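You operate a simulated robot arm through the tools that you are given. There is no shell and no other tool.

You run a simulated two-armed robot. Do the job below in one go: nothing can be reset, and whatever is moved stays where it is left.

TASK
Pull the saddle down evenly with its two wing nuts.
Fine: about a quarter turn on the white one, the same on the yellow one, then white tight and yellow tight.

It is judged by the outcome, as a careful person would: the job done as asked, and still so three seconds after it is handed in. It fails if anything else is knocked over, pushed out of place, dropped, spilled or broken.

THE ROBOT
Two 7-joint arms with two-finger parallel grippers on one trunk, on a base that drives. Base frame: it is fixed to the floor where the robot stands at the start and does not move with it; the origin is under the middle of the robot, x ahead of it, y to its left, z up. Readings come in mm, degrees, newtons and seconds.
The left shoulder is at the start at [80, 131, 947], the right one opposite. With the tool pointing down near the work surface each hand reaches from about 300 to 820 mm from the robot's upright axis, wherever it stands, measured 20 degrees to its own side. Places, roughly: saddle [-200, 2100, 1000]; white wing nut [-200, 2000, 1000]; yellow wing nut [-200, 2100, 1000]. Payload 1.57 kg a hand.
Tool frame (each hand has its own): the origin (TCP) lies between the finger pads and is the grasp point; the fingertips stand 30 mm ahead of it; z points along the fingers, y is the line along which they close. Largest opening 110 mm; finger width 24, thickness 12; the body of the gripper, 48 by 112 mm, starts 78 mm behind the TCP.
Orientation is told as [roll, pitch, yaw] about the base's x, y, z axes, in that order, counted from this pose: with the fingers straight down and closing along the base's y, the tool's x points along the base's -x, its y along +y and its z along -z.

THE INTERFACE
- The arms move only by the tool jog_arm. It takes "left_increments", "right_increments" or both (then of equal length, played together; a hand with none holds still); each is a list of rows, each an object (a shift or turn left out is 0, a gripper value left out holds the last) with "slide": the shift along the tool's x, y, z in mm, a list of three; "rotation": the turn, a rotation vector about the tool's x, y, z in degrees, a list of three; "fingers": the finger opening in mm, from 0 to 110. In form: [{"slide": [tx, ty, tz], "rotation": [ax, ay, az], "fingers": fingers}, ...]. A call has 1 to 20 rows; each row shifts and turns the commanded pose from where the row before left it, along the tool's axes as they then stand. Rows are played at 5 a second. More than 50 mm and 8.6 degrees between two rows, or a gripper value outside its range, and nothing of the call is played. A pose out of reach is approached as far as the arm can. The call stops where the force on the tool passes 40 N (or 10 N more than at its start, if that is more) or the arm is blocked; 0.2 s more then pass. The fingers move at their own pace (about 108 mm/s each) and stop on an object; they squeeze with about 25 N. The grip force told is the motor's: it shows also when the fingers shut on nothing. Time passes only in rows, and 0.2 s behind the last, so rows that do not move let the fingers close. The reply holds the time, the measured pose of the TCP, the force on the tool along the base axes, the opening and the grip force, in the units named above and with some noise, with the torque about the TCP (base axes, N m) and any sound that the robot's microphone picked up.
- Cameras (640 x 400 px; columns grow to the right, rows downward): "scene" is now at [-49.1, -11.6, 1430.7]; the picture's right is [-0.12, -0.99, 0.00], its down [-0.46, 0.06, -0.89] and it looks along [0.88, -0.11, -0.46] (base axes); focal length 263 px, centre (320, 200). "left" rides on the left gripper at [70, -16, -141] in its tool frame; the picture's right is [0.23, 0.97, 0.00], its down [-0.86, 0.20, -0.48] and it looks along [-0.47, 0.11, 0.88] (tool axes); focal length 222 px, centre (320, 200). "right" rides on the right gripper at [70, 16, -141] in its tool frame; the picture's right is [-0.23, 0.97, 0.00], its down [-0.86, -0.20, -0.48] and it looks along [-0.47, -0.11, 0.88] (tool axes); focal length 222 px, centre (320, 200).
- capture(camera): a new picture of that camera. It takes no simulated time.
- steer(legs): drives the robot by 1 to 6 legs, each [ahead, left, turn to the left] in mm, mm and degrees, along the robot's own axes; the way and the turn of a leg run together, so that a leg with both is an arc; at most 1500 mm and 180 degrees a leg. The arms and the cameras ride along, it lands a little off, and it stops where it bumps. It gives what a move gives.
- head_to(pan, tilt): turns the head with the scene camera to pan (to the left, within 109 degrees either way) and tilt (down, from -29 to 69), counted from straight ahead of the robot. It gives what a move gives.
- locate(camera, pixels): for up to 12 pixels [column, row] of the newest picture of that camera ("zoom" is the newest enlarged one), the place [x, y, z] in the base frame of the surface seen there, good to about 2 mm. It takes no simulated time.
- zoom(camera, box): a new picture of the part [left, top, right, bottom] of that camera's present view, enlarged. It takes no simulated time.
- finish_job(): hands the job in; it is judged then, once.

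Leave the grippers open and the arms clear of the work at the hand-in unless told otherwise.

The tools are called after ">>>" by a JSON object that holds its "name" and its "arguments". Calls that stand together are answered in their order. jog_arm: Moves the arms, as the interface text tells. Its arguments: {"type":"object","properties":{"left_increments":{"type":"array","items":{"type":"object","properties":{"slide":{"type":"array","items":{"type":"number"}},"rotation":{"type":"array","items":{"type":"number"}},"fingers":{"type":"number"}}}},"right_increments":{"type":"array","items":{"type":"object","properties":{"slide":{"type":"array","items":{"type":"number"}},"rotation":{"type":"array","items":{"type":"number"}},"fingers":{"type":"number"}}}}},"required":[]} The other tools are called the same way: steer (legs) drives the base; head_to (pan, tilt) turns the head that bears the scene camera; capture (camera) takes a picture; locate (camera, pixels) gives the place of the surface under pixels of a picture; zoom (camera, box) takes an enlarged picture of a part of a camera's view; finish_job () hands the job in.

At the start:

```text
time_s: 0.0
left_tool_pos: [596.0, 278.7, 1220.1]
left_tool_rot: [0.0, 0.0, 0.1]
left_contact_force: [0.3, 1.0, 0.5]
left_ft_torque: [0.0, 0.0, -0.03]
left_gripper_width: 110.2
left_grip_force: 0.0
right_tool_pos: [505.7, -227.6, 1218.4]
right_tool_rot: [0.0, 0.1, -0.1]
right_contact_force: [0.9, -0.2, -0.3]
right_ft_torque: [0.01, -0.03, 0.02]
right_gripper_width: 109.8
right_grip_force: 0.1
robot x, y, heading: [-3.2, 2.6, 0.2]
head pan, tilt: [-7.1, 27.4]
```

scene: 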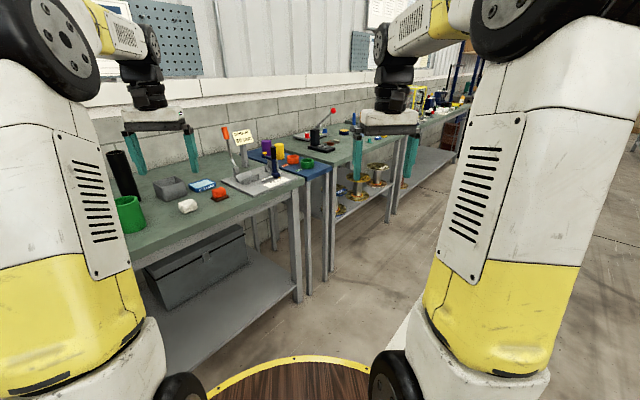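
right: 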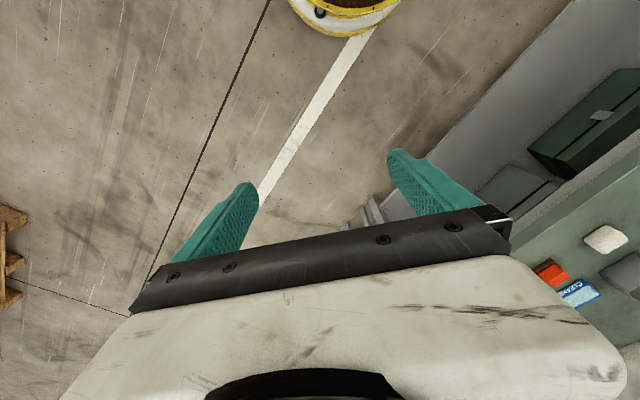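
left: 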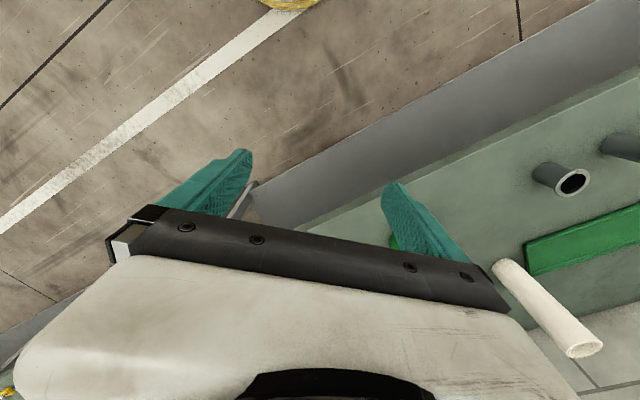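

The saddle is to my left and a bit behind, at about [-200, 2100, 1000]. I'll turn the head left to look there first.

>>> {"name": "head_to", "arguments": {"pan": 95, "tilt": 15}}

>>> {"name": "capture", "arguments": {"camera": "scene"}}

```text
time_s: 1.8
left_tool_pos: [597.8, 278.1, 1219.5]
left_tool_rot: [0.1, 0.0, -0.1]
left_contact_force: [0.5, -0.9, 0.2]
left_ft_torque: [0.01, 0.02, 0.0]
left_gripper_width: 110.0
left_grip_force: 0.1
right_tool_pos: [505.6, -228.0, 1218.7]
right_tool_rot: [0.0, -0.1, -0.1]
right_contact_force: [-1.2, 0.3, 0.3]
right_ft_torque: [0.0, 0.01, 0.02]
right_gripper_width: 109.9
right_grip_force: 0.1
robot x, y, heading: [4.2, 1.4, -0.1]
head pan, tilt: [95.0, 15.0]
```

```text
taken
```

scene: 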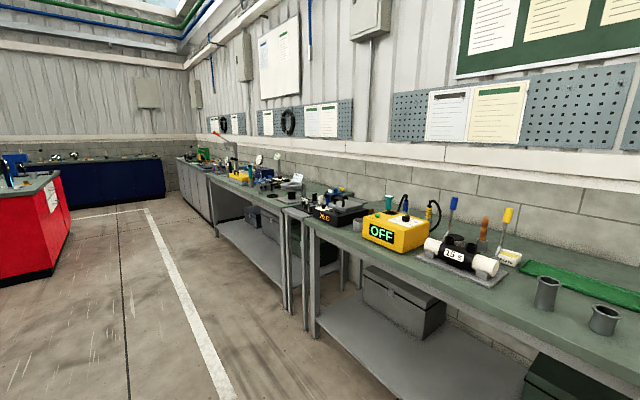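

The bench runs along the left. I'll enlarge the middle part to find the saddle.

>>> {"name": "zoom", "arguments": {"camera": "scene", "box": [200, 150, 360, 250]}}

>>> {"name": "locate", "arguments": {"camera": "scene", "pixels": [[335, 208], [270, 182], [400, 230], [320, 215], [310, 290], [470, 255], [290, 200], [345, 195]]}}

```text
4.00 times, centred on (280, 200) of scene
```

zoom: 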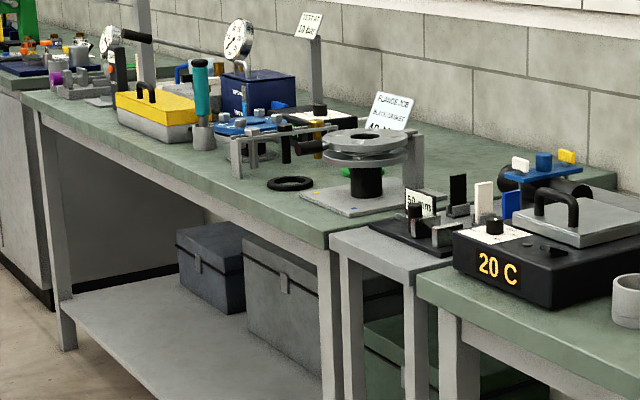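

```text
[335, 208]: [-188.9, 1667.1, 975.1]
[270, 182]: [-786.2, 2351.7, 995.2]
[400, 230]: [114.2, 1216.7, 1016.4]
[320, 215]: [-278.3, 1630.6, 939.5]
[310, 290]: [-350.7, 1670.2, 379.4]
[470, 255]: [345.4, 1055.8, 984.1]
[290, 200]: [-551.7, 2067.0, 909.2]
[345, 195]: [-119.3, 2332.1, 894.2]
```

The blue saddle with a white and a yellow nut shows at zoom (540,170). I'll measure it and the furniture around it.

>>> {"name": "zoom", "arguments": {"camera": "scene", "box": [296, 170, 376, 220]}}

>>> {"name": "locate", "arguments": {"camera": "zoom", "pixels": [[395, 120], [455, 115], [510, 110], [460, 145], [330, 180], [540, 160], [100, 240], [10, 250], [260, 240], [580, 180], [330, 385], [500, 290]]}}

>>> {"name": "locate", "arguments": {"camera": "scene", "pixels": [[304, 211], [318, 225], [283, 207], [312, 229], [210, 175], [640, 380], [290, 318], [317, 345]]}}

```text
8.00 times, centred on (336, 195) of scene
```

zoom: 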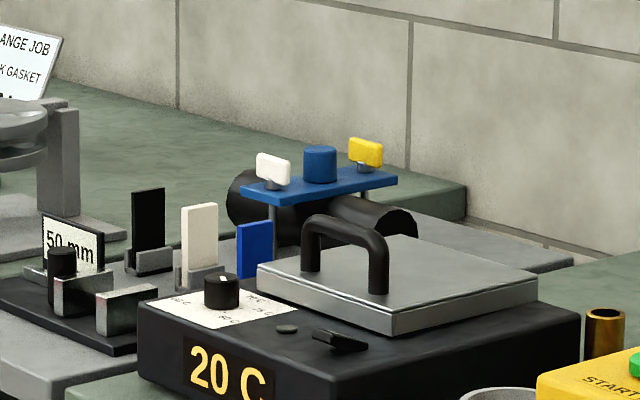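

```text
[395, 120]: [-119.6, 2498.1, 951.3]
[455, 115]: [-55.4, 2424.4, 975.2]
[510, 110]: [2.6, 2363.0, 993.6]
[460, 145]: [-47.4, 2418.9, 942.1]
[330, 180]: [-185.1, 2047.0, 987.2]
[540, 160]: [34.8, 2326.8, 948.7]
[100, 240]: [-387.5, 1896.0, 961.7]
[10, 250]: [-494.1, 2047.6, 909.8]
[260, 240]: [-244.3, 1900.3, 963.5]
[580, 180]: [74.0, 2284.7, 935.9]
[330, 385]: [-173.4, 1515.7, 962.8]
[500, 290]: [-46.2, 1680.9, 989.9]
```

```text
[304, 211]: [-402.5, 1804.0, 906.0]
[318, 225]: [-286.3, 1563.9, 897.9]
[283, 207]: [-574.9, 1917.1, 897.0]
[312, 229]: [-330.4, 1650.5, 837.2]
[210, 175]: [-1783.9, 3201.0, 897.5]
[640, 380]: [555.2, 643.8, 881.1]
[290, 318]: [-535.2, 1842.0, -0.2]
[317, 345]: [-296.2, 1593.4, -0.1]
```

The saddle clamps a black pipe: white nut at zoom (272,170), blue knob at (320,163), yellow nut at (365,153). I'll measure these points exactly.

>>> {"name": "locate", "arguments": {"camera": "zoom", "pixels": [[272, 168], [262, 160], [288, 172], [272, 183], [320, 165], [366, 153], [354, 145], [380, 158], [363, 167], [250, 187], [392, 180], [283, 200]]}}

>>> {"name": "locate", "arguments": {"camera": "zoom", "pixels": [[240, 205], [405, 220], [320, 215], [148, 215], [198, 230], [252, 250], [345, 225], [550, 265], [400, 200], [450, 190], [30, 320], [125, 345]]}}

```text
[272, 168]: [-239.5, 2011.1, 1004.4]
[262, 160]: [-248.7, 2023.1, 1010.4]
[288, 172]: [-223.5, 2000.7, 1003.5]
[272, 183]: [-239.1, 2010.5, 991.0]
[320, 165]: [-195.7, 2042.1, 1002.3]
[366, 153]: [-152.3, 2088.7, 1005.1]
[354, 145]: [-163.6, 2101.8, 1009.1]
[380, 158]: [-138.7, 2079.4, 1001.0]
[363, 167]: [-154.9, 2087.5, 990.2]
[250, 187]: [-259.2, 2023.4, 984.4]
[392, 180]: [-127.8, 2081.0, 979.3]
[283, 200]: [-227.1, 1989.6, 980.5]
```

```text
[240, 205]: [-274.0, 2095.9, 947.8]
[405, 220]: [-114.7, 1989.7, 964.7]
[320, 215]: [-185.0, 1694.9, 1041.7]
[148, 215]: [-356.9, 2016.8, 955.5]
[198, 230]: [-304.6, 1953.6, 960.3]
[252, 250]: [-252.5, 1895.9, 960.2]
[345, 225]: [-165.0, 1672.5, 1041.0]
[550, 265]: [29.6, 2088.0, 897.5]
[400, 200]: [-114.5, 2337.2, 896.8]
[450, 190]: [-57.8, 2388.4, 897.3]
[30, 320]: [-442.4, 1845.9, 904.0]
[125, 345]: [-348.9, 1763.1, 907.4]
```

White nut is at about [-240, 2011, 1003] and yellow at about [-152, 2090, 1003], with the plate top near z 985. The bench front runs diagonally (its normal is about 42° left of x). Before driving I need my own footprint, so I'll look down.

>>> {"name": "head_to", "arguments": {"pan": 0, "tilt": 69}}

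>>> {"name": "capture", "arguments": {"camera": "scene"}}

>>> {"name": "head_to", "arguments": {"pan": 50, "tilt": 45}}

>>> {"name": "capture", "arguments": {"camera": "scene"}}

```text
time_s: 3.5
left_tool_pos: [596.9, 278.1, 1219.0]
left_tool_rot: [0.0, 0.0, 0.0]
left_contact_force: [-0.1, -0.5, 0.0]
left_ft_torque: [-0.01, 0.0, 0.0]
left_gripper_width: 110.2
left_grip_force: 0.0
right_tool_pos: [504.9, -228.5, 1217.9]
right_tool_rot: [0.0, 0.0, 0.0]
right_contact_force: [0.0, 0.3, 0.8]
right_ft_torque: [0.01, 0.0, -0.02]
right_gripper_width: 110.3
right_grip_force: 0.1
robot x, y, heading: [-1.1, -0.1, 0.3]
head pan, tilt: [0.0, 68.8]
```

```text
taken
```

scene: 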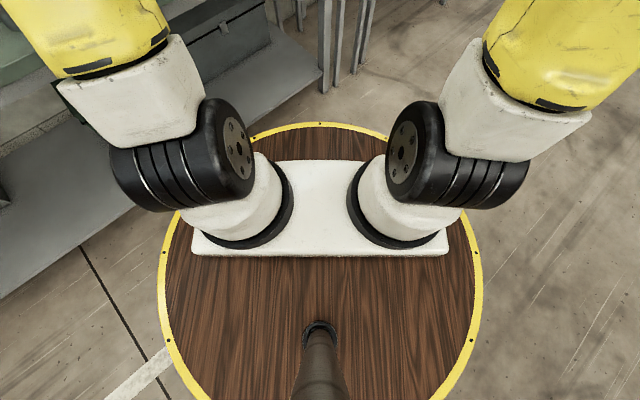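

```text
time_s: 4.7
left_tool_pos: [597.1, 279.4, 1219.4]
left_tool_rot: [0.1, -0.1, 0.0]
left_contact_force: [0.6, 0.0, 0.9]
left_ft_torque: [0.03, 0.03, 0.0]
left_gripper_width: 110.0
left_grip_force: 0.1
right_tool_pos: [506.0, -228.6, 1218.7]
right_tool_rot: [0.0, 0.0, 0.0]
right_contact_force: [-1.1, -0.3, 0.2]
right_ft_torque: [0.02, 0.03, 0.0]
right_gripper_width: 110.1
right_grip_force: 0.0
robot x, y, heading: [1.0, 2.2, 0.2]
head pan, tilt: [50.0, 45.0]
```

```text
taken
```

scene: 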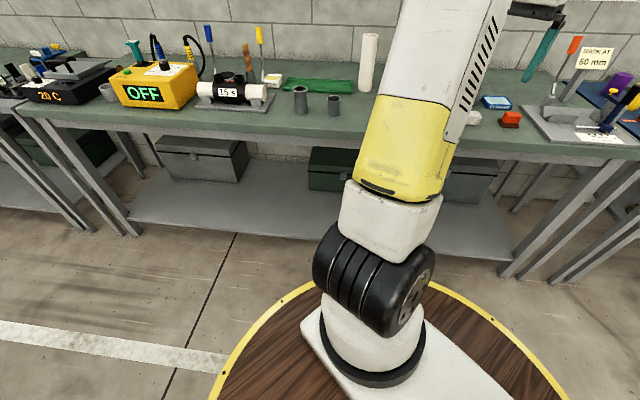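

My base is a round disc with a yellow rim. I'll measure the rim and the bench edge.

>>> {"name": "locate", "arguments": {"camera": "scene", "pixels": [[310, 288], [240, 350], [490, 318], [230, 134], [400, 152], [130, 238], [80, 232], [30, 200], [300, 222], [455, 287], [60, 120]]}}

```text
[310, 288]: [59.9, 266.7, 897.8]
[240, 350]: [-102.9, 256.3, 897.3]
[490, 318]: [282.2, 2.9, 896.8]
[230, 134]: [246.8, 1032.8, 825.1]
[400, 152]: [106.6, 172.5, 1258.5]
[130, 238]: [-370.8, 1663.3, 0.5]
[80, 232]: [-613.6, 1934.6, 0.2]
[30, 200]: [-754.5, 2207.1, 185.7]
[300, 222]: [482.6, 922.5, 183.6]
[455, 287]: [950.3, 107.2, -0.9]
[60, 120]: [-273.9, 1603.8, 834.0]
```

My disc has a radius of about 280 mm at z 897, level with the bench, so the robot axis must stay at least about 310 mm from the bench edge. I'll check tall items and the open floor to the left before driving.

>>> {"name": "head_to", "arguments": {"pan": 105, "tilt": 20}}

>>> {"name": "capture", "arguments": {"camera": "scene"}}

```text
time_s: 5.9
left_tool_pos: [596.8, 277.4, 1220.6]
left_tool_rot: [-0.1, 0.0, 0.0]
left_contact_force: [-0.3, -0.3, 0.2]
left_ft_torque: [-0.03, -0.01, 0.0]
left_gripper_width: 109.9
left_grip_force: 0.1
right_tool_pos: [506.1, -227.7, 1218.2]
right_tool_rot: [0.0, -0.1, -0.1]
right_contact_force: [0.8, -0.5, 0.3]
right_ft_torque: [0.0, 0.02, 0.01]
right_gripper_width: 110.3
right_grip_force: 0.1
robot x, y, heading: [1.0, -0.6, -0.2]
head pan, tilt: [105.0, 20.0]
```

```text
taken
```

scene: 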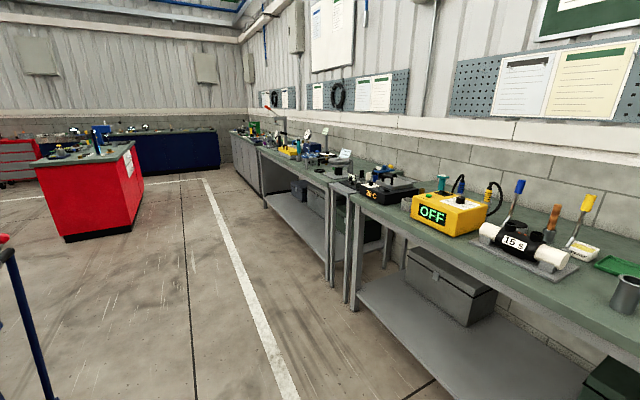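

>>> {"name": "locate", "arguments": {"camera": "scene", "pixels": [[65, 240], [132, 230], [20, 330], [5, 245], [460, 180], [490, 188], [325, 130], [307, 131], [345, 152], [282, 122], [48, 395], [440, 180]]}}

>>> {"name": "zoom", "arguments": {"camera": "scene", "box": [250, 110, 410, 210]}}

```text
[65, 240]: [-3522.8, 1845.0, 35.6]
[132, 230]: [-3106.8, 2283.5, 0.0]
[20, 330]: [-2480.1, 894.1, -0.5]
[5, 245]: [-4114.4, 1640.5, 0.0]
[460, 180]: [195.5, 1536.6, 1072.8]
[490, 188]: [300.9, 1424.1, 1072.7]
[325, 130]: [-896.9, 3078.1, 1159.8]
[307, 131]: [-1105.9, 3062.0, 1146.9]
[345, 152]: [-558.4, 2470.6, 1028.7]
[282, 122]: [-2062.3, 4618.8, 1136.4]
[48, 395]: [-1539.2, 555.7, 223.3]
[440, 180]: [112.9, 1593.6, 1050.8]
```

```text
4.00 times, centred on (330, 160) of scene
```

zoom: 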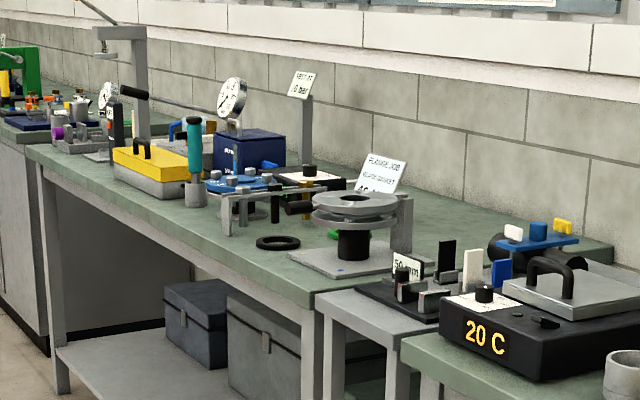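

The way is clear: nothing on the bench comes near my fingertips at z 1190, and the trolley and red cabinet are well away. I'll drive in two straight legs and then a small left turn, stopping short of the final standing place.

>>> {"name": "steer", "arguments": {"legs": [[-390, 759, 0], [-389, 759, 0], [0, 0, 22]]}}

>>> {"name": "head_to", "arguments": {"pan": 20, "tilt": 40}}

>>> {"name": "capture", "arguments": {"camera": "scene"}}

>>> {"name": "capture", "arguments": {"camera": "left"}}

```text
time_s: 15.8
left_tool_pos: [-313.7, 2006.0, 1218.9]
left_tool_rot: [0.1, -0.1, 21.3]
left_contact_force: [0.1, 0.6, 0.5]
left_ft_torque: [0.02, -0.01, -0.02]
left_gripper_width: 110.0
left_grip_force: 0.0
right_tool_pos: [-215.0, 1501.0, 1218.1]
right_tool_rot: [-0.1, 0.0, 21.2]
right_contact_force: [-0.2, -0.6, -1.4]
right_ft_torque: [0.04, 0.0, 0.0]
right_gripper_width: 109.9
right_grip_force: 0.1
robot x, y, heading: [-770.9, 1529.1, 21.1]
head pan, tilt: [105.0, 20.0]
```

```text
time_s: 17.3
left_tool_pos: [-314.4, 2005.1, 1220.1]
left_tool_rot: [0.0, -0.1, 21.2]
left_contact_force: [-1.2, -0.1, 0.5]
left_ft_torque: [-0.02, 0.01, 0.02]
left_gripper_width: 109.9
left_grip_force: 0.1
right_tool_pos: [-215.2, 1501.3, 1216.6]
right_tool_rot: [0.0, 0.0, 21.2]
right_contact_force: [-0.5, 0.6, -0.6]
right_ft_torque: [-0.04, 0.03, 0.02]
right_gripper_width: 110.0
right_grip_force: 0.1
robot x, y, heading: [-767.8, 1527.0, 21.1]
head pan, tilt: [20.0, 40.0]
```

```text
taken
```

scene: 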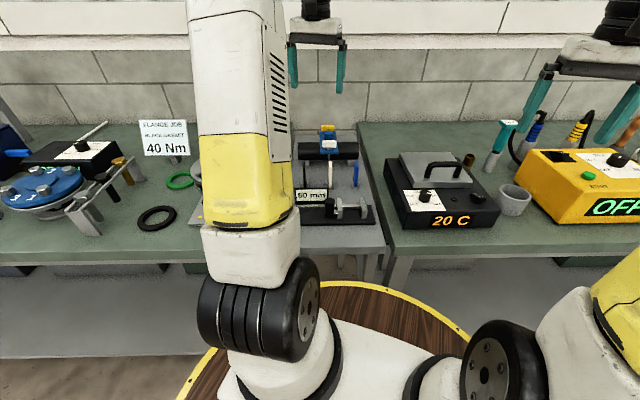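

```text
taken
```

left: 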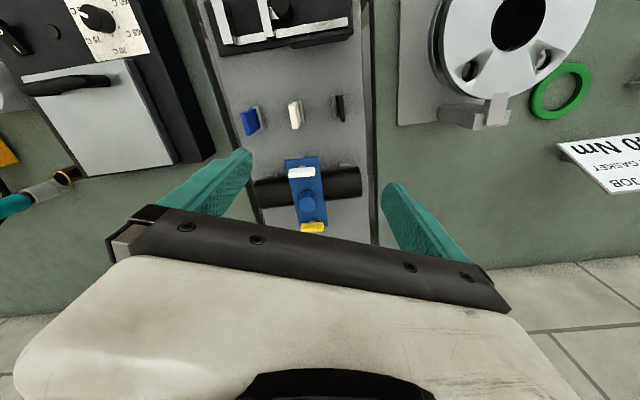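

Good view: the left camera shows the saddle between the fingers, with the white wing nut at (302,172) and the yellow at (312,227). I'll measure the bench front edge and the nuts before edging closer.

>>> {"name": "locate", "arguments": {"camera": "scene", "pixels": [[370, 253], [345, 288], [420, 308], [440, 255], [150, 262]]}}

>>> {"name": "zoom", "arguments": {"camera": "left", "box": [224, 130, 384, 240]}}

```text
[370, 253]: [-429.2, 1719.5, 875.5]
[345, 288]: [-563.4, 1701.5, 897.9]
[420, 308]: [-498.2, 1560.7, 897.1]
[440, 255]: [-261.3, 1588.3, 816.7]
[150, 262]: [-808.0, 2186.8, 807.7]
```

```text
3.64 times, centred on (304, 185) of left
```

zoom: 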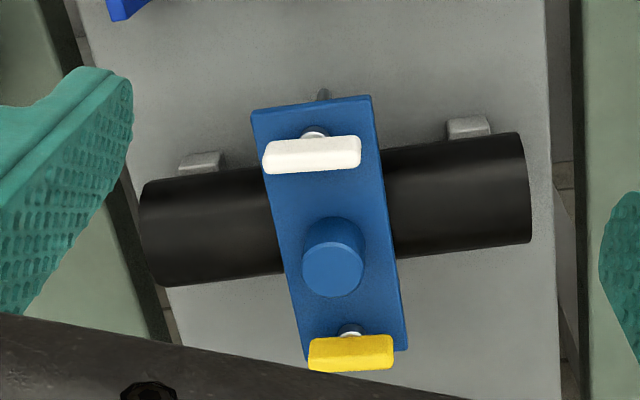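

>>> {"name": "locate", "arguments": {"camera": "zoom", "pixels": [[270, 160], [355, 153], [312, 148], [312, 165], [318, 132], [315, 358], [388, 350], [352, 345], [350, 360], [350, 328], [335, 270], [333, 230]]}}

>>> {"name": "locate", "arguments": {"camera": "zoom", "pixels": [[258, 115], [368, 103], [330, 115], [330, 190], [305, 320], [395, 320], [385, 250], [322, 95], [285, 230]]}}

```text
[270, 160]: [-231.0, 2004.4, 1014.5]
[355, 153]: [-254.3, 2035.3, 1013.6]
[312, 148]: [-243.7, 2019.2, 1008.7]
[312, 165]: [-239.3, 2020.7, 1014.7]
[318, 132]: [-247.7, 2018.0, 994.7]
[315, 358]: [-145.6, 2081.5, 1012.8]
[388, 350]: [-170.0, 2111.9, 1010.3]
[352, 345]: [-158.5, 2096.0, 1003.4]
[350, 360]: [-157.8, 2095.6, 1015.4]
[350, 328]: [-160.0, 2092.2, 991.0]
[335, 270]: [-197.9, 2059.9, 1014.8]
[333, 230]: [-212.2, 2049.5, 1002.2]
```

```text
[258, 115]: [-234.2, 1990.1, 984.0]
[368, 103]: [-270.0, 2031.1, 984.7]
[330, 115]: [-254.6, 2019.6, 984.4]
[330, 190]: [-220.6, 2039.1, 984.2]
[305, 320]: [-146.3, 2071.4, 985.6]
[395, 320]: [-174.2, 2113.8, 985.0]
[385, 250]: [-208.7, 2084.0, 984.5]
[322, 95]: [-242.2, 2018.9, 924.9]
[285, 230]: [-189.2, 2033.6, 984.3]
```

The bench edge is confirmed. White's wings are centred near (-241, 2020), yellow's near (-158, 2096), tops at z ≈ 1014, both wings along about 129°. The plate top is z 984. I'll move about 50 mm nearer so yellow is comfortably in reach.

>>> {"name": "steer", "arguments": {"legs": [[46, 18, 0]]}}

```text
time_s: 18.3
left_tool_pos: [-275.7, 2039.6, 1220.0]
left_tool_rot: [0.0, 0.0, 21.2]
left_contact_force: [-0.1, 0.3, 1.2]
left_ft_torque: [0.01, -0.03, 0.0]
left_gripper_width: 110.1
left_grip_force: 0.1
right_tool_pos: [-177.3, 1533.9, 1218.2]
right_tool_rot: [0.0, 0.0, 21.3]
right_contact_force: [-1.2, 0.2, -0.3]
right_ft_torque: [0.02, -0.01, -0.01]
right_gripper_width: 110.0
right_grip_force: 0.2
robot x, y, heading: [-731.8, 1560.5, 21.3]
head pan, tilt: [20.0, 40.0]
```

Now I'll turn the left hand in place 108° counter-clockwise (seen from above), so its fingers straddle white's wings and the quarter turn clockwise brings the wrist back to its comfortable range.

>>> {"name": "jog_arm", "arguments": {"left_increments": [{"rotation": [0, 0, -8.3], "fingers": 50}, {"rotation": [0, 0, -8.3]}, {"rotation": [0, 0, -8.3]}, {"rotation": [0, 0, -8.3]}, {"rotation": [0, 0, -8.3]}, {"rotation": [0, 0, -8.3]}, {"rotation": [0, 0, -8.3]}, {"rotation": [0, 0, -8.3]}, {"rotation": [0, 0, -8.3]}, {"rotation": [0, 0, -8.3]}, {"rotation": [0, 0, -8.3]}, {"rotation": [0, 0, -8.3]}, {"rotation": [0, 0, -8.3]}, {"rotation": [0, 0, 0]}]}}

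>>> {"name": "capture", "arguments": {"camera": "left"}}

>>> {"name": "capture", "arguments": {"camera": "scene"}}

```text
time_s: 21.3
left_tool_pos: [-274.6, 2039.6, 1219.8]
left_tool_rot: [-0.1, 0.0, 129.2]
left_contact_force: [0.4, -0.1, 0.4]
left_ft_torque: [0.02, 0.0, -0.01]
left_gripper_width: 50.0
left_grip_force: 0.0
right_tool_pos: [-177.6, 1535.0, 1219.0]
right_tool_rot: [-0.1, 0.0, 21.1]
right_contact_force: [0.3, 0.3, 0.4]
right_ft_torque: [0.0, 0.02, 0.02]
right_gripper_width: 110.1
right_grip_force: 0.0
robot x, y, heading: [-733.2, 1566.2, 21.2]
head pan, tilt: [20.0, 40.0]
```

```text
taken
```

left: 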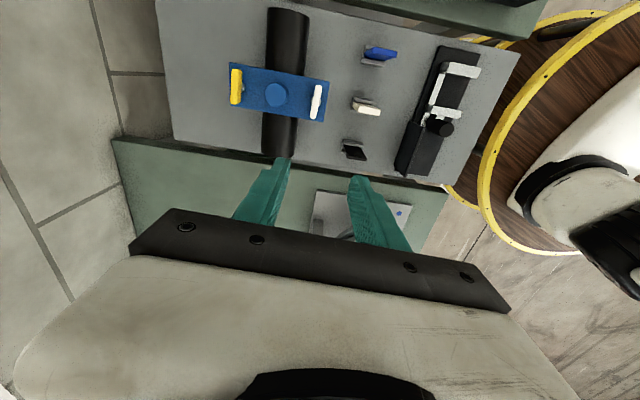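

```text
taken
```

scene: 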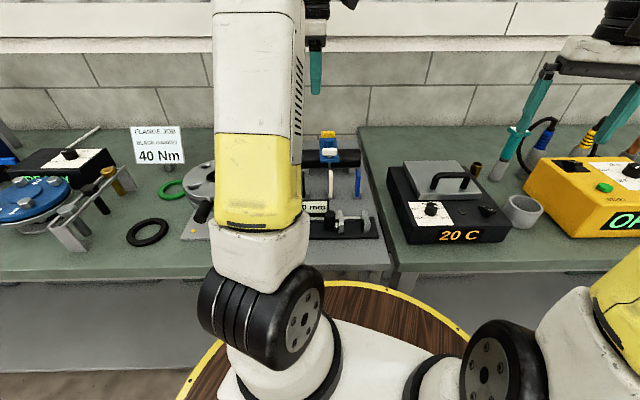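

The wrist got there (yaw 129°). I'll measure both nuts again from this new viewpoint.

>>> {"name": "zoom", "arguments": {"camera": "left", "box": [208, 50, 352, 140]}}

```text
4.44 times, centred on (280, 95) of left
```

zoom: 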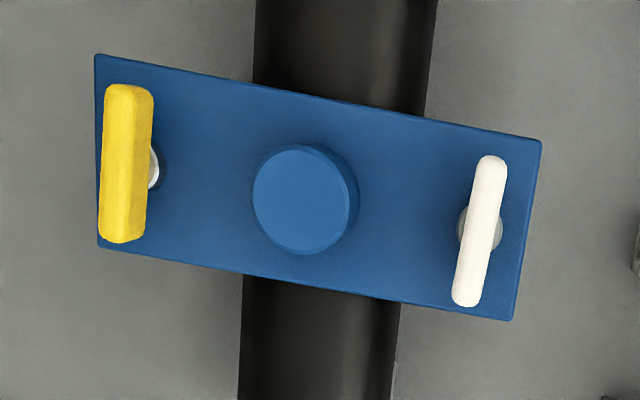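

>>> {"name": "locate", "arguments": {"camera": "zoom", "pixels": [[490, 165], [478, 232], [465, 298], [468, 215], [498, 240], [120, 95], [113, 165], [112, 235], [142, 165], [300, 200], [155, 168], [420, 230]]}}

```text
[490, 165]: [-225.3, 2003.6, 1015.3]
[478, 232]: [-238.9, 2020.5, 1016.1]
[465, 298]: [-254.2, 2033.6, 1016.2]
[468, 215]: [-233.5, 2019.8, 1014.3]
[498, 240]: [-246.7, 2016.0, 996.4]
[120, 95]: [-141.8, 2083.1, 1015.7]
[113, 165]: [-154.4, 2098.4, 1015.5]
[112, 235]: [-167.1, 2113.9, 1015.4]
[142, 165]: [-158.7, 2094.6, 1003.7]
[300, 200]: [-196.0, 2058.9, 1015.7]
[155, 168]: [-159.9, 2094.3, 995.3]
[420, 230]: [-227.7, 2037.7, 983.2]
```

White's centre averages to (-241, 2019) with wings at about 130°. A silver collar sits below the wings (top z ≈ 996) and the wing tops are at 1016, so I'll grip with the fingertips at z ≈ 998 (TCP 1028). First I'll move over white and come partway down, with the fingers at 40 mm.

>>> {"name": "jog_arm", "arguments": {"left_increments": [{"slide": [18.5, -6.6, 0], "fingers": 40}, {"slide": [18.5, -6.6, 0]}, {"slide": [0, 0, 40]}, {"slide": [0, 0, 40]}, {"slide": [0, 0, 40]}, {"slide": [0, 0, 0]}]}}

>>> {"name": "capture", "arguments": {"camera": "left"}}

>>> {"name": "zoom", "arguments": {"camera": "scene", "box": [260, 90, 420, 190]}}

```text
time_s: 22.7
left_tool_pos: [-240.7, 2019.1, 1100.4]
left_tool_rot: [0.0, 0.0, 129.1]
left_contact_force: [0.3, 0.6, -0.3]
left_ft_torque: [0.01, 0.02, -0.02]
left_gripper_width: 39.9
left_grip_force: 0.0
right_tool_pos: [-177.0, 1534.1, 1218.2]
right_tool_rot: [-0.1, 0.0, 21.1]
right_contact_force: [0.0, -0.4, 0.3]
right_ft_torque: [0.01, 0.03, 0.0]
right_gripper_width: 110.2
right_grip_force: 0.2
robot x, y, heading: [-729.6, 1564.3, 21.3]
head pan, tilt: [20.0, 40.0]
```

```text
taken
```

left: 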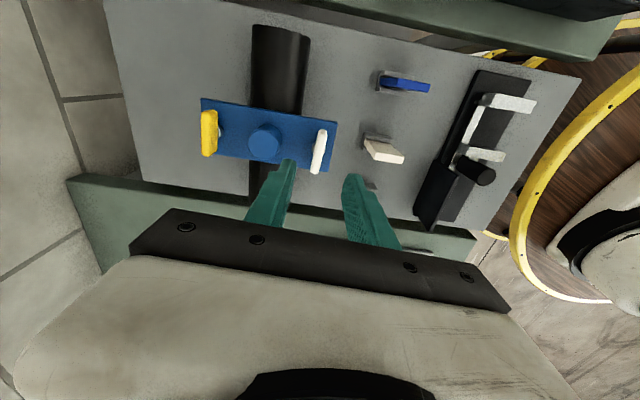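

```text
4.00 times, centred on (340, 140) of scene
```

zoom: 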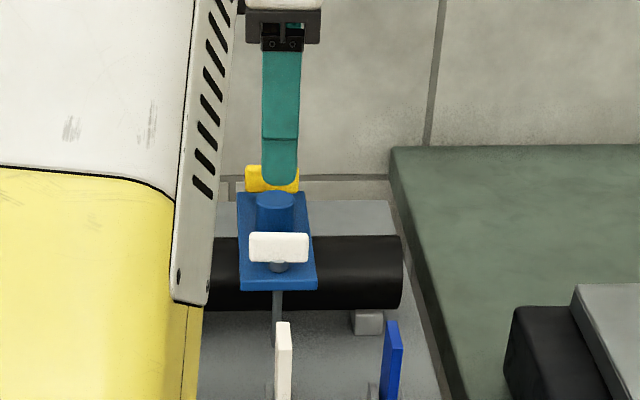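

The hand is centred over white. I'll lower it to TCP z ≈ 1029 with the fingers still open and check before closing.

>>> {"name": "jog_arm", "arguments": {"left_increments": [{"slide": [0, 0, 24]}, {"slide": [0, 0, 24]}, {"slide": [0, 0, 23]}, {"slide": [0, 0, 0]}]}}

>>> {"name": "zoom", "arguments": {"camera": "left", "box": [200, 90, 440, 260]}}

>>> {"name": "zoom", "arguments": {"camera": "scene", "box": [290, 110, 386, 170]}}

```text
time_s: 23.7
left_tool_pos: [-242.2, 2017.7, 1030.5]
left_tool_rot: [0.0, 0.0, 129.0]
left_contact_force: [0.2, -0.1, 0.5]
left_ft_torque: [-0.02, 0.01, 0.0]
left_gripper_width: 39.9
left_grip_force: 0.1
right_tool_pos: [-177.8, 1534.6, 1217.1]
right_tool_rot: [0.0, -0.1, 21.3]
right_contact_force: [0.4, 0.6, 0.3]
right_ft_torque: [0.02, -0.03, -0.03]
right_gripper_width: 110.2
right_grip_force: 0.1
robot x, y, heading: [-730.6, 1560.4, 21.1]
head pan, tilt: [20.0, 40.0]
```

```text
2.35 times, centred on (320, 175) of left
```

zoom: 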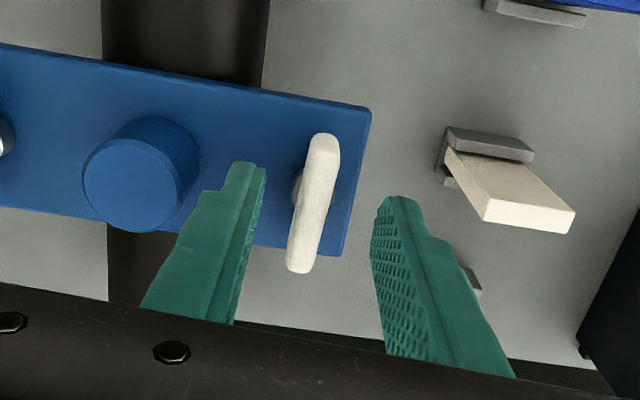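

```text
6.67 times, centred on (338, 140) of scene
```

zoom: 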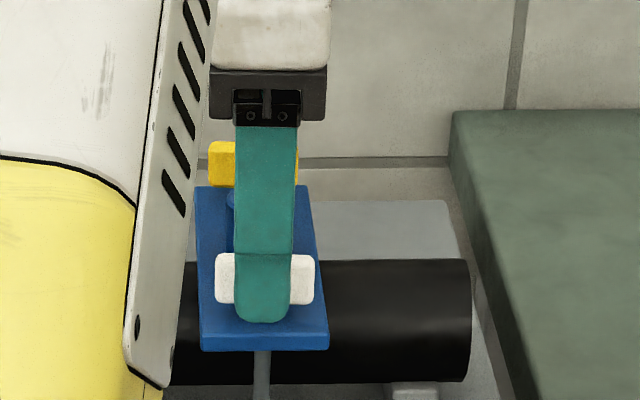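

The fingers straddle the white wings; the nut lies 2–3 mm toward the left finger in the picture. I'll shift −2 mm along tool y and then close.

>>> {"name": "jog_arm", "arguments": {"left_increments": [{"slide": [0, -2.3, 1]}, {"fingers": 15}, {"fingers": 0}, {"slide": [0, 0, 0]}, {"slide": [0, 0, 0]}]}}

>>> {"name": "zoom", "arguments": {"camera": "left", "box": [200, 90, 440, 260]}}

```text
time_s: 24.9
left_tool_pos: [-239.4, 2020.2, 1027.5]
left_tool_rot: [-0.1, 0.0, 129.1]
left_contact_force: [7.9, 6.5, -1.8]
left_ft_torque: [0.2, -0.07, -0.02]
left_gripper_width: 9.8
left_grip_force: 28.4
right_tool_pos: [-175.2, 1535.7, 1218.3]
right_tool_rot: [0.0, 0.0, 21.2]
right_contact_force: [0.3, 0.4, -0.3]
right_ft_torque: [0.01, 0.0, -0.01]
right_gripper_width: 109.8
right_grip_force: 0.1
robot x, y, heading: [-732.2, 1563.8, 21.1]
head pan, tilt: [20.0, 40.0]
```

```text
2.35 times, centred on (320, 175) of left
```

zoom: 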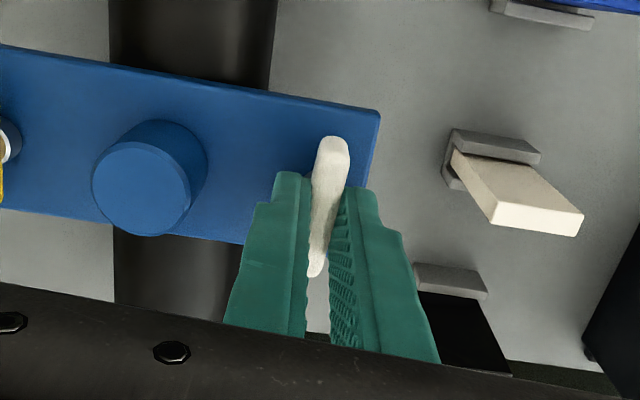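

The wings are gripped (9.8 mm thick), with about 10 N of sideways force towards the wall. I'll shift −1.2 mm along tool y to relieve it, then start turning clockwise by 16° and read the torque.

>>> {"name": "jog_arm", "arguments": {"left_increments": [{"slide": [0, -1.2, 0]}, {"slide": [0, 0, 0]}]}}

>>> {"name": "jog_arm", "arguments": {"left_increments": [{"rotation": [0, 0, 4]}, {"rotation": [0, 0, 4]}, {"rotation": [0, 0, 4]}, {"rotation": [0, 0, 4]}, {"rotation": [0, 0, 0]}]}}

>>> {"name": "zoom", "arguments": {"camera": "left", "box": [200, 90, 440, 260]}}

```text
time_s: 25.5
left_tool_pos: [-239.0, 2020.7, 1029.2]
left_tool_rot: [0.1, 0.0, 129.2]
left_contact_force: [3.3, 1.8, 1.2]
left_ft_torque: [-0.07, -0.28, -0.03]
left_gripper_width: 9.8
left_grip_force: 28.2
right_tool_pos: [-176.5, 1534.2, 1218.1]
right_tool_rot: [0.0, -0.1, 21.1]
right_contact_force: [-1.0, 0.6, 0.0]
right_ft_torque: [0.02, 0.0, 0.0]
right_gripper_width: 110.0
right_grip_force: 0.0
robot x, y, heading: [-731.7, 1562.3, 21.0]
head pan, tilt: [20.0, 40.0]
```

```text
time_s: 26.7
left_tool_pos: [-238.5, 2020.5, 1029.3]
left_tool_rot: [0.1, 0.0, 113.0]
left_contact_force: [1.6, -4.9, 1.4]
left_ft_torque: [0.36, 0.02, 0.01]
left_gripper_width: 9.9
left_grip_force: 27.9
right_tool_pos: [-177.5, 1533.4, 1217.6]
right_tool_rot: [-0.1, 0.0, 21.2]
right_contact_force: [0.8, 0.0, 0.5]
right_ft_torque: [-0.04, -0.01, 0.03]
right_gripper_width: 110.1
right_grip_force: 0.1
robot x, y, heading: [-733.8, 1565.8, 21.2]
head pan, tilt: [20.0, 40.0]
```

```text
2.35 times, centred on (320, 175) of left
```

zoom: 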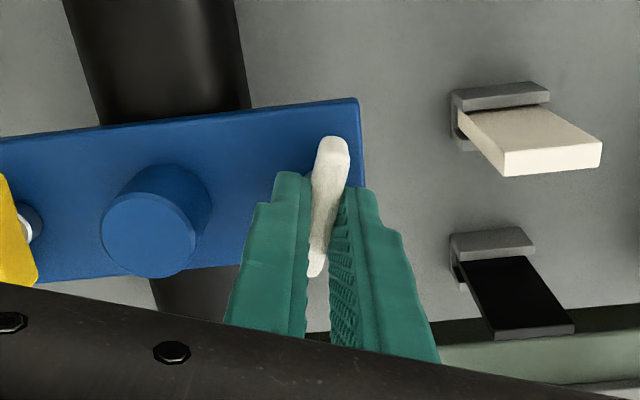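

The white nut turns freely with the hand (16° so far, torque near zero) and the plate stays put. I'll go on to make a quarter turn in total, in two batches.

>>> {"name": "jog_arm", "arguments": {"left_increments": [{"rotation": [0, 0, 6]}, {"rotation": [0, 0, 6]}, {"rotation": [0, 0, 6]}, {"rotation": [0, 0, 6]}, {"rotation": [0, 0, 6]}, {"rotation": [0, 0, 6]}, {"rotation": [0, 0, 0]}]}}

```text
time_s: 28.3
left_tool_pos: [-238.6, 2020.3, 1028.0]
left_tool_rot: [-0.1, 0.0, 77.0]
left_contact_force: [11.5, -5.6, -2.2]
left_ft_torque: [-0.36, -0.16, 0.0]
left_gripper_width: 10.0
left_grip_force: 28.0
right_tool_pos: [-176.3, 1535.0, 1217.1]
right_tool_rot: [0.0, 0.0, 21.1]
right_contact_force: [0.4, 0.3, 0.4]
right_ft_torque: [-0.02, 0.0, -0.01]
right_gripper_width: 110.2
right_grip_force: 0.1
robot x, y, heading: [-730.1, 1565.0, 21.2]
head pan, tilt: [20.0, 40.0]
```

53° done. The sideways force has grown to about 12 N, so I'm about 1 mm off the stud axis. I'll shift to relieve it and carry on.

>>> {"name": "jog_arm", "arguments": {"left_increments": [{"slide": [0.3, -1.2, 0]}, {"rotation": [0, 0, 6]}, {"rotation": [0, 0, 6]}, {"rotation": [0, 0, 6]}, {"rotation": [0, 0, 6]}, {"rotation": [0, 0, 6]}, {"rotation": [0, 0, 6]}, {"rotation": [0, 0, 2]}, {"rotation": [0, 0, 0]}]}}

>>> {"name": "zoom", "arguments": {"camera": "left", "box": [200, 90, 440, 260]}}

```text
time_s: 30.3
left_tool_pos: [-237.6, 2019.5, 1028.8]
left_tool_rot: [0.0, -0.1, 39.0]
left_contact_force: [3.9, -7.1, -0.1]
left_ft_torque: [-0.41, 0.21, -0.01]
left_gripper_width: 9.9
left_grip_force: 27.7
right_tool_pos: [-176.8, 1534.5, 1217.4]
right_tool_rot: [0.0, -0.1, 21.2]
right_contact_force: [0.2, 0.5, 0.3]
right_ft_torque: [-0.02, -0.01, 0.02]
right_gripper_width: 110.2
right_grip_force: 0.0
robot x, y, heading: [-733.6, 1563.4, 21.4]
head pan, tilt: [20.0, 40.0]
```

```text
2.35 times, centred on (320, 175) of left
```

zoom: 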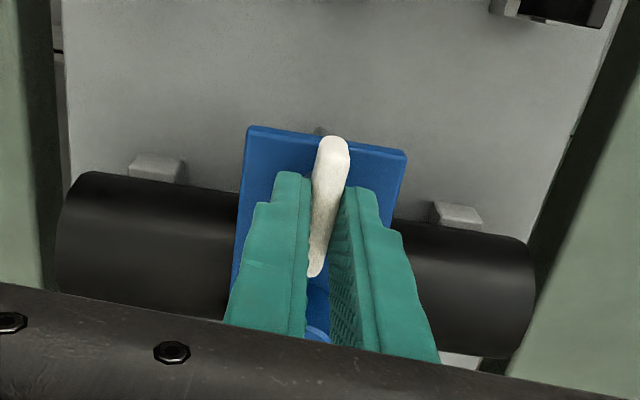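

White has turned a quarter (129° → 39°). I'll open the fingers, lift straight up, and look at both nuts.

>>> {"name": "jog_arm", "arguments": {"left_increments": [{"fingers": 40}, {"slide": [0, 0, 0]}, {"slide": [0, 0, -30]}, {"slide": [0, 0, -40]}, {"slide": [0, 0, -40]}, {"slide": [0, 0, 0]}]}}

>>> {"name": "capture", "arguments": {"camera": "left"}}

>>> {"name": "zoom", "arguments": {"camera": "left", "box": [230, 100, 390, 200]}}

```text
time_s: 31.7
left_tool_pos: [-238.8, 2021.1, 1139.0]
left_tool_rot: [0.0, 0.0, 39.2]
left_contact_force: [0.3, 0.8, -0.3]
left_ft_torque: [-0.03, -0.02, -0.02]
left_gripper_width: 39.9
left_grip_force: 0.1
right_tool_pos: [-177.0, 1534.4, 1218.1]
right_tool_rot: [-0.1, -0.1, 21.2]
right_contact_force: [-0.3, 0.3, -0.1]
right_ft_torque: [-0.01, -0.01, -0.03]
right_gripper_width: 110.1
right_grip_force: 0.0
robot x, y, heading: [-730.0, 1563.6, 21.3]
head pan, tilt: [20.0, 40.0]
```

```text
taken
```

left: 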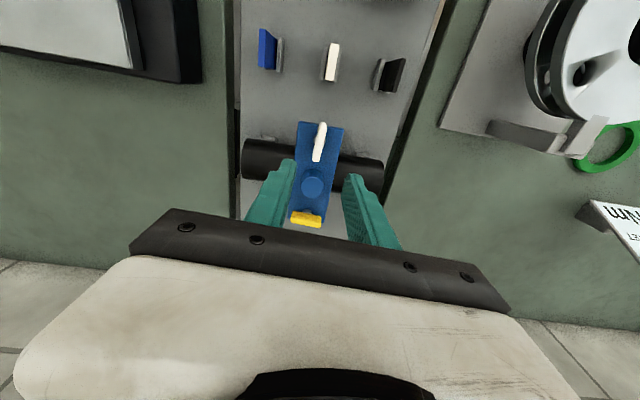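

```text
4.00 times, centred on (310, 150) of left
```

zoom: 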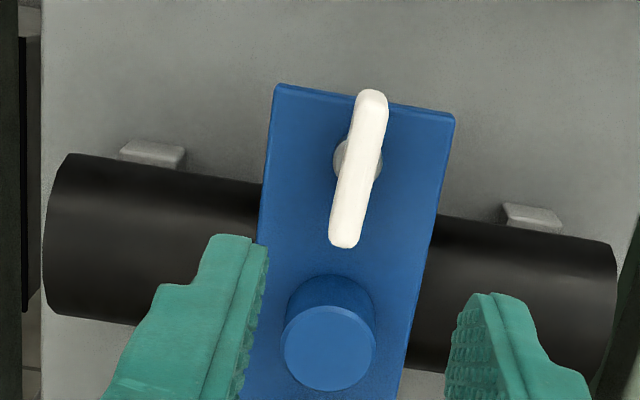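

White now points along the plate's length, so the quarter turn took. Next I'll turn the hand back to yaw 129° up here and move over yellow at about (-154.5, 2098.5).

>>> {"name": "jog_arm", "arguments": {"left_increments": [{"rotation": [0, 0, -8.2]}, {"rotation": [0, 0, -8.2]}, {"rotation": [0, 0, -8.2]}, {"rotation": [0, 0, -8.2]}, {"rotation": [0, 0, -8.2]}, {"rotation": [0, 0, -8.2]}, {"rotation": [0, 0, -8.2]}, {"rotation": [0, 0, -8.2]}, {"rotation": [0, 0, -8.2]}, {"rotation": [0, 0, -8.2]}, {"rotation": [0, 0, -8]}, {"slide": [-2.2, -38, 0]}, {"slide": [-2.2, -38, 0]}, {"slide": [-2.2, -38, 0]}, {"slide": [0, 0, 20]}, {"slide": [0, 0, 20]}, {"slide": [0, 0, 0]}]}}

>>> {"name": "zoom", "arguments": {"camera": "left", "box": [200, 90, 440, 260]}}

```text
time_s: 35.3
left_tool_pos: [-154.0, 2096.7, 1097.4]
left_tool_rot: [-0.1, 0.0, 129.1]
left_contact_force: [-0.8, -0.3, 0.7]
left_ft_torque: [0.0, -0.02, -0.02]
left_gripper_width: 40.1
left_grip_force: 0.0
right_tool_pos: [-177.9, 1534.5, 1218.1]
right_tool_rot: [0.0, -0.1, 21.2]
right_contact_force: [-0.7, 0.7, 0.2]
right_ft_torque: [0.0, 0.01, -0.01]
right_gripper_width: 109.9
right_grip_force: 0.0
robot x, y, heading: [-730.8, 1563.3, 21.3]
head pan, tilt: [20.0, 40.0]
```

```text
2.35 times, centred on (320, 175) of left
```

zoom: 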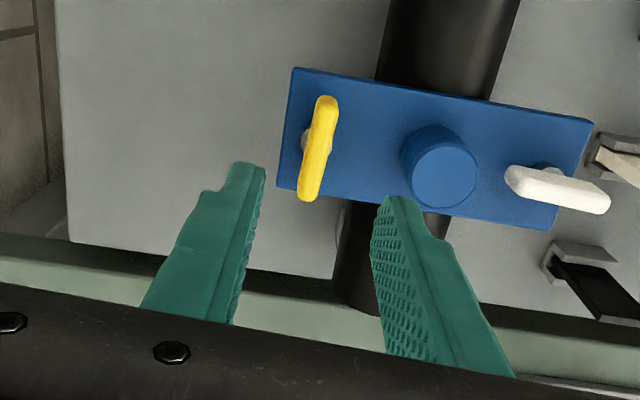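

Lined up over yellow, and the right finger will pass clear of the blue knob. I'll lower to TCP z ≈ 1029.

>>> {"name": "jog_arm", "arguments": {"left_increments": [{"slide": [0, 0, 23]}, {"slide": [0, 0, 23]}, {"slide": [0, 0, 22]}, {"slide": [0, 0, 0]}]}}

>>> {"name": "zoom", "arguments": {"camera": "left", "box": [200, 90, 440, 260]}}

```text
time_s: 36.3
left_tool_pos: [-154.2, 2098.6, 1031.7]
left_tool_rot: [0.0, 0.1, 129.1]
left_contact_force: [-0.6, 0.9, 0.5]
left_ft_torque: [-0.02, 0.01, -0.01]
left_gripper_width: 40.0
left_grip_force: 0.1
right_tool_pos: [-177.8, 1535.2, 1218.1]
right_tool_rot: [-0.1, 0.0, 21.1]
right_contact_force: [-0.7, -0.1, 0.7]
right_ft_torque: [0.03, 0.01, -0.02]
right_gripper_width: 110.1
right_grip_force: 0.0
robot x, y, heading: [-733.1, 1564.9, 21.3]
head pan, tilt: [20.0, 40.0]
```

```text
2.35 times, centred on (320, 175) of left
```

zoom: 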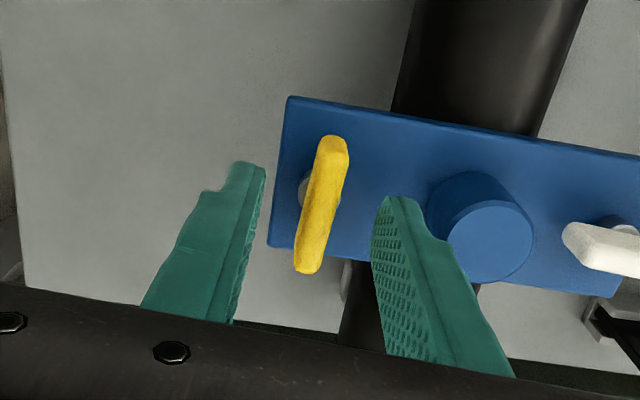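

Yellow sits in the same place in the view as white did when well gripped. I'll close on it.

>>> {"name": "jog_arm", "arguments": {"left_increments": [{"slide": [0, 0, 1.5]}, {"fingers": 15}, {"fingers": 0}, {"slide": [0, 0, 0]}, {"slide": [0, 0, 0]}]}}

```text
time_s: 37.5
left_tool_pos: [-153.8, 2098.3, 1029.4]
left_tool_rot: [0.0, 0.0, 129.2]
left_contact_force: [5.1, 5.1, -0.4]
left_ft_torque: [0.18, -0.07, 0.03]
left_gripper_width: 9.9
left_grip_force: 28.3
right_tool_pos: [-176.7, 1533.6, 1218.2]
right_tool_rot: [0.0, -0.1, 21.2]
right_contact_force: [0.9, 0.1, -0.2]
right_ft_torque: [0.02, -0.02, 0.01]
right_gripper_width: 110.4
right_grip_force: 0.0
robot x, y, heading: [-734.6, 1565.8, 21.0]
head pan, tilt: [20.0, 40.0]
```

Gripped, with a mild sideways force of 7 N. I'll ease −0.8 mm along tool y and turn clockwise the first 40°.

>>> {"name": "jog_arm", "arguments": {"left_increments": [{"slide": [0, -0.8, 0]}, {"rotation": [0, 0, 5]}, {"rotation": [0, 0, 5]}, {"rotation": [0, 0, 6]}, {"rotation": [0, 0, 6]}, {"rotation": [0, 0, 6]}, {"rotation": [0, 0, 6]}, {"rotation": [0, 0, 6]}, {"rotation": [0, 0, 0]}]}}

```text
time_s: 39.5
left_tool_pos: [-153.0, 2098.7, 1029.7]
left_tool_rot: [-0.1, -0.1, 89.0]
left_contact_force: [9.0, 9.8, 13.8]
left_ft_torque: [0.28, -0.08, -0.01]
left_gripper_width: 10.1
left_grip_force: 28.1
right_tool_pos: [-176.4, 1535.3, 1218.2]
right_tool_rot: [0.0, 0.0, 21.2]
right_contact_force: [0.7, 0.9, 0.9]
right_ft_torque: [0.0, 0.03, -0.01]
right_gripper_width: 110.0
right_grip_force: 0.1
robot x, y, heading: [-730.6, 1562.2, 21.4]
head pan, tilt: [20.0, 40.0]
```

Yellow has turned 40°. There's some force (9, 10, 14 N) pushing towards the wall side and up, so I'll give by about 1 mm that way and look.

>>> {"name": "jog_arm", "arguments": {"left_increments": [{"slide": [-0.9, -0.9, -1]}, {"slide": [0, 0, 0]}]}}

>>> {"name": "zoom", "arguments": {"camera": "left", "box": [200, 90, 440, 260]}}

>>> {"name": "zoom", "arguments": {"camera": "scene", "box": [290, 110, 386, 170]}}

```text
time_s: 40.1
left_tool_pos: [-153.0, 2099.1, 1029.1]
left_tool_rot: [0.1, 0.1, 89.1]
left_contact_force: [0.3, 3.8, 8.5]
left_ft_torque: [0.76, -0.14, 0.0]
left_gripper_width: 10.0
left_grip_force: 28.2
right_tool_pos: [-176.8, 1534.1, 1217.2]
right_tool_rot: [0.0, -0.1, 21.3]
right_contact_force: [0.2, 0.6, 0.0]
right_ft_torque: [0.0, 0.01, -0.01]
right_gripper_width: 110.0
right_grip_force: 0.0
robot x, y, heading: [-734.1, 1561.9, 21.1]
head pan, tilt: [20.0, 40.0]
```

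```text
2.35 times, centred on (320, 175) of left
```

zoom: 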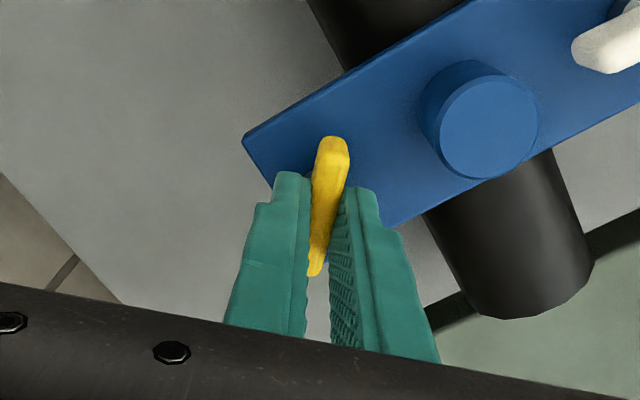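

```text
6.67 times, centred on (338, 140) of scene
```

zoom: 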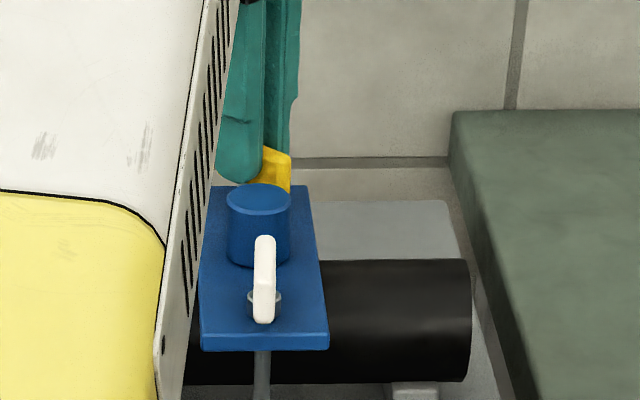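

All fine, and the nut follows the hand. I'll turn the remaining 50° of the quarter.

>>> {"name": "jog_arm", "arguments": {"left_increments": [{"slide": [-0.3, 0, -0.8]}, {"rotation": [0, 0, 6]}, {"rotation": [0, 0, 6]}, {"rotation": [0, 0, 6]}, {"rotation": [0, 0, 6]}, {"rotation": [0, 0, 0]}]}}

```text
time_s: 41.5
left_tool_pos: [-152.6, 2098.5, 1029.1]
left_tool_rot: [0.2, 0.2, 65.0]
left_contact_force: [-1.9, -2.1, -14.7]
left_ft_torque: [0.4, -0.34, 0.02]
left_gripper_width: 9.7
left_grip_force: 28.2
right_tool_pos: [-177.7, 1534.7, 1217.5]
right_tool_rot: [0.0, 0.0, 21.3]
right_contact_force: [-0.3, 0.0, 0.8]
right_ft_torque: [0.0, 0.0, 0.01]
right_gripper_width: 110.3
right_grip_force: 0.0
robot x, y, heading: [-733.3, 1563.3, 21.3]
head pan, tilt: [20.0, 40.0]
```

65° reached. The tool is now being pulled down by 15 N, so I'll lower by 0.8 mm and finish the last 26°.

>>> {"name": "jog_arm", "arguments": {"left_increments": [{"slide": [0, 0, 0.8]}, {"rotation": [0, 0, 6]}, {"rotation": [0, 0, 6]}, {"rotation": [0, 0, 6]}, {"rotation": [0, 0, 6]}, {"rotation": [0, 0, 2]}, {"rotation": [0, 0, 0]}]}}

```text
time_s: 43.1
left_tool_pos: [-153.0, 2098.5, 1029.6]
left_tool_rot: [0.1, 0.1, 38.9]
left_contact_force: [-3.6, -11.4, -18.6]
left_ft_torque: [-0.08, -0.06, -0.02]
left_gripper_width: 10.2
left_grip_force: 27.9
right_tool_pos: [-175.8, 1534.7, 1219.1]
right_tool_rot: [-0.1, 0.0, 21.1]
right_contact_force: [0.1, 0.5, -0.6]
right_ft_torque: [-0.03, 0.02, -0.03]
right_gripper_width: 110.0
right_grip_force: 0.1
robot x, y, heading: [-729.5, 1563.4, 21.0]
head pan, tilt: [20.0, 40.0]
```

Yellow has also made its quarter turn. I'll open, lift, and go back over white with the hand at the same yaw (39°), which matches its wings now.

>>> {"name": "jog_arm", "arguments": {"left_increments": [{"fingers": 40}, {"slide": [0, 0, 0]}, {"slide": [0, 0, -30]}, {"slide": [0, 0, -40]}, {"slide": [38.6, -2.5, 0]}, {"slide": [38.6, -2.5, 0]}, {"slide": [38.6, -2.5, 0]}, {"slide": [0, 0, 0]}]}}

>>> {"name": "capture", "arguments": {"camera": "left"}}

>>> {"name": "zoom", "arguments": {"camera": "left", "box": [200, 90, 440, 260]}}

```text
time_s: 44.9
left_tool_pos: [-238.2, 2022.4, 1100.4]
left_tool_rot: [0.0, 0.0, 39.3]
left_contact_force: [0.3, 0.0, 0.6]
left_ft_torque: [-0.01, 0.0, 0.0]
left_gripper_width: 40.0
left_grip_force: 0.1
right_tool_pos: [-177.0, 1535.6, 1218.4]
right_tool_rot: [0.0, 0.0, 21.2]
right_contact_force: [-0.4, 0.1, 0.2]
right_ft_torque: [-0.01, -0.04, 0.0]
right_gripper_width: 110.1
right_grip_force: 0.0
robot x, y, heading: [-731.0, 1566.5, 21.1]
head pan, tilt: [20.0, 40.0]
```

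```text
taken
```

left: 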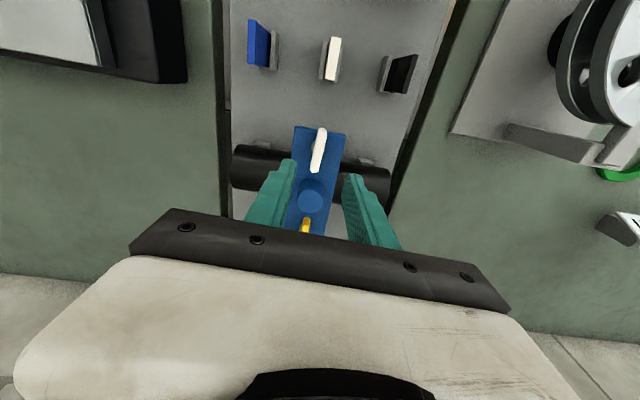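

```text
2.35 times, centred on (320, 175) of left
```

zoom: 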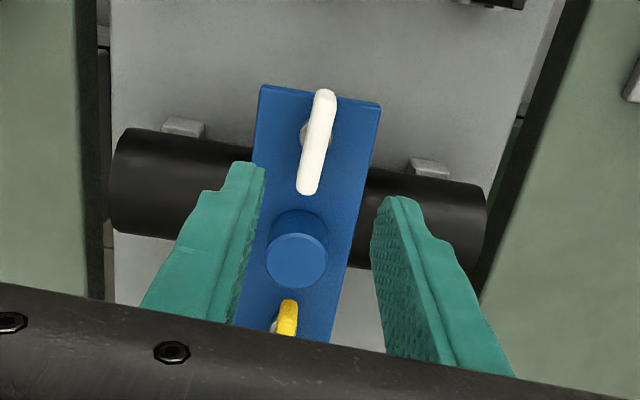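

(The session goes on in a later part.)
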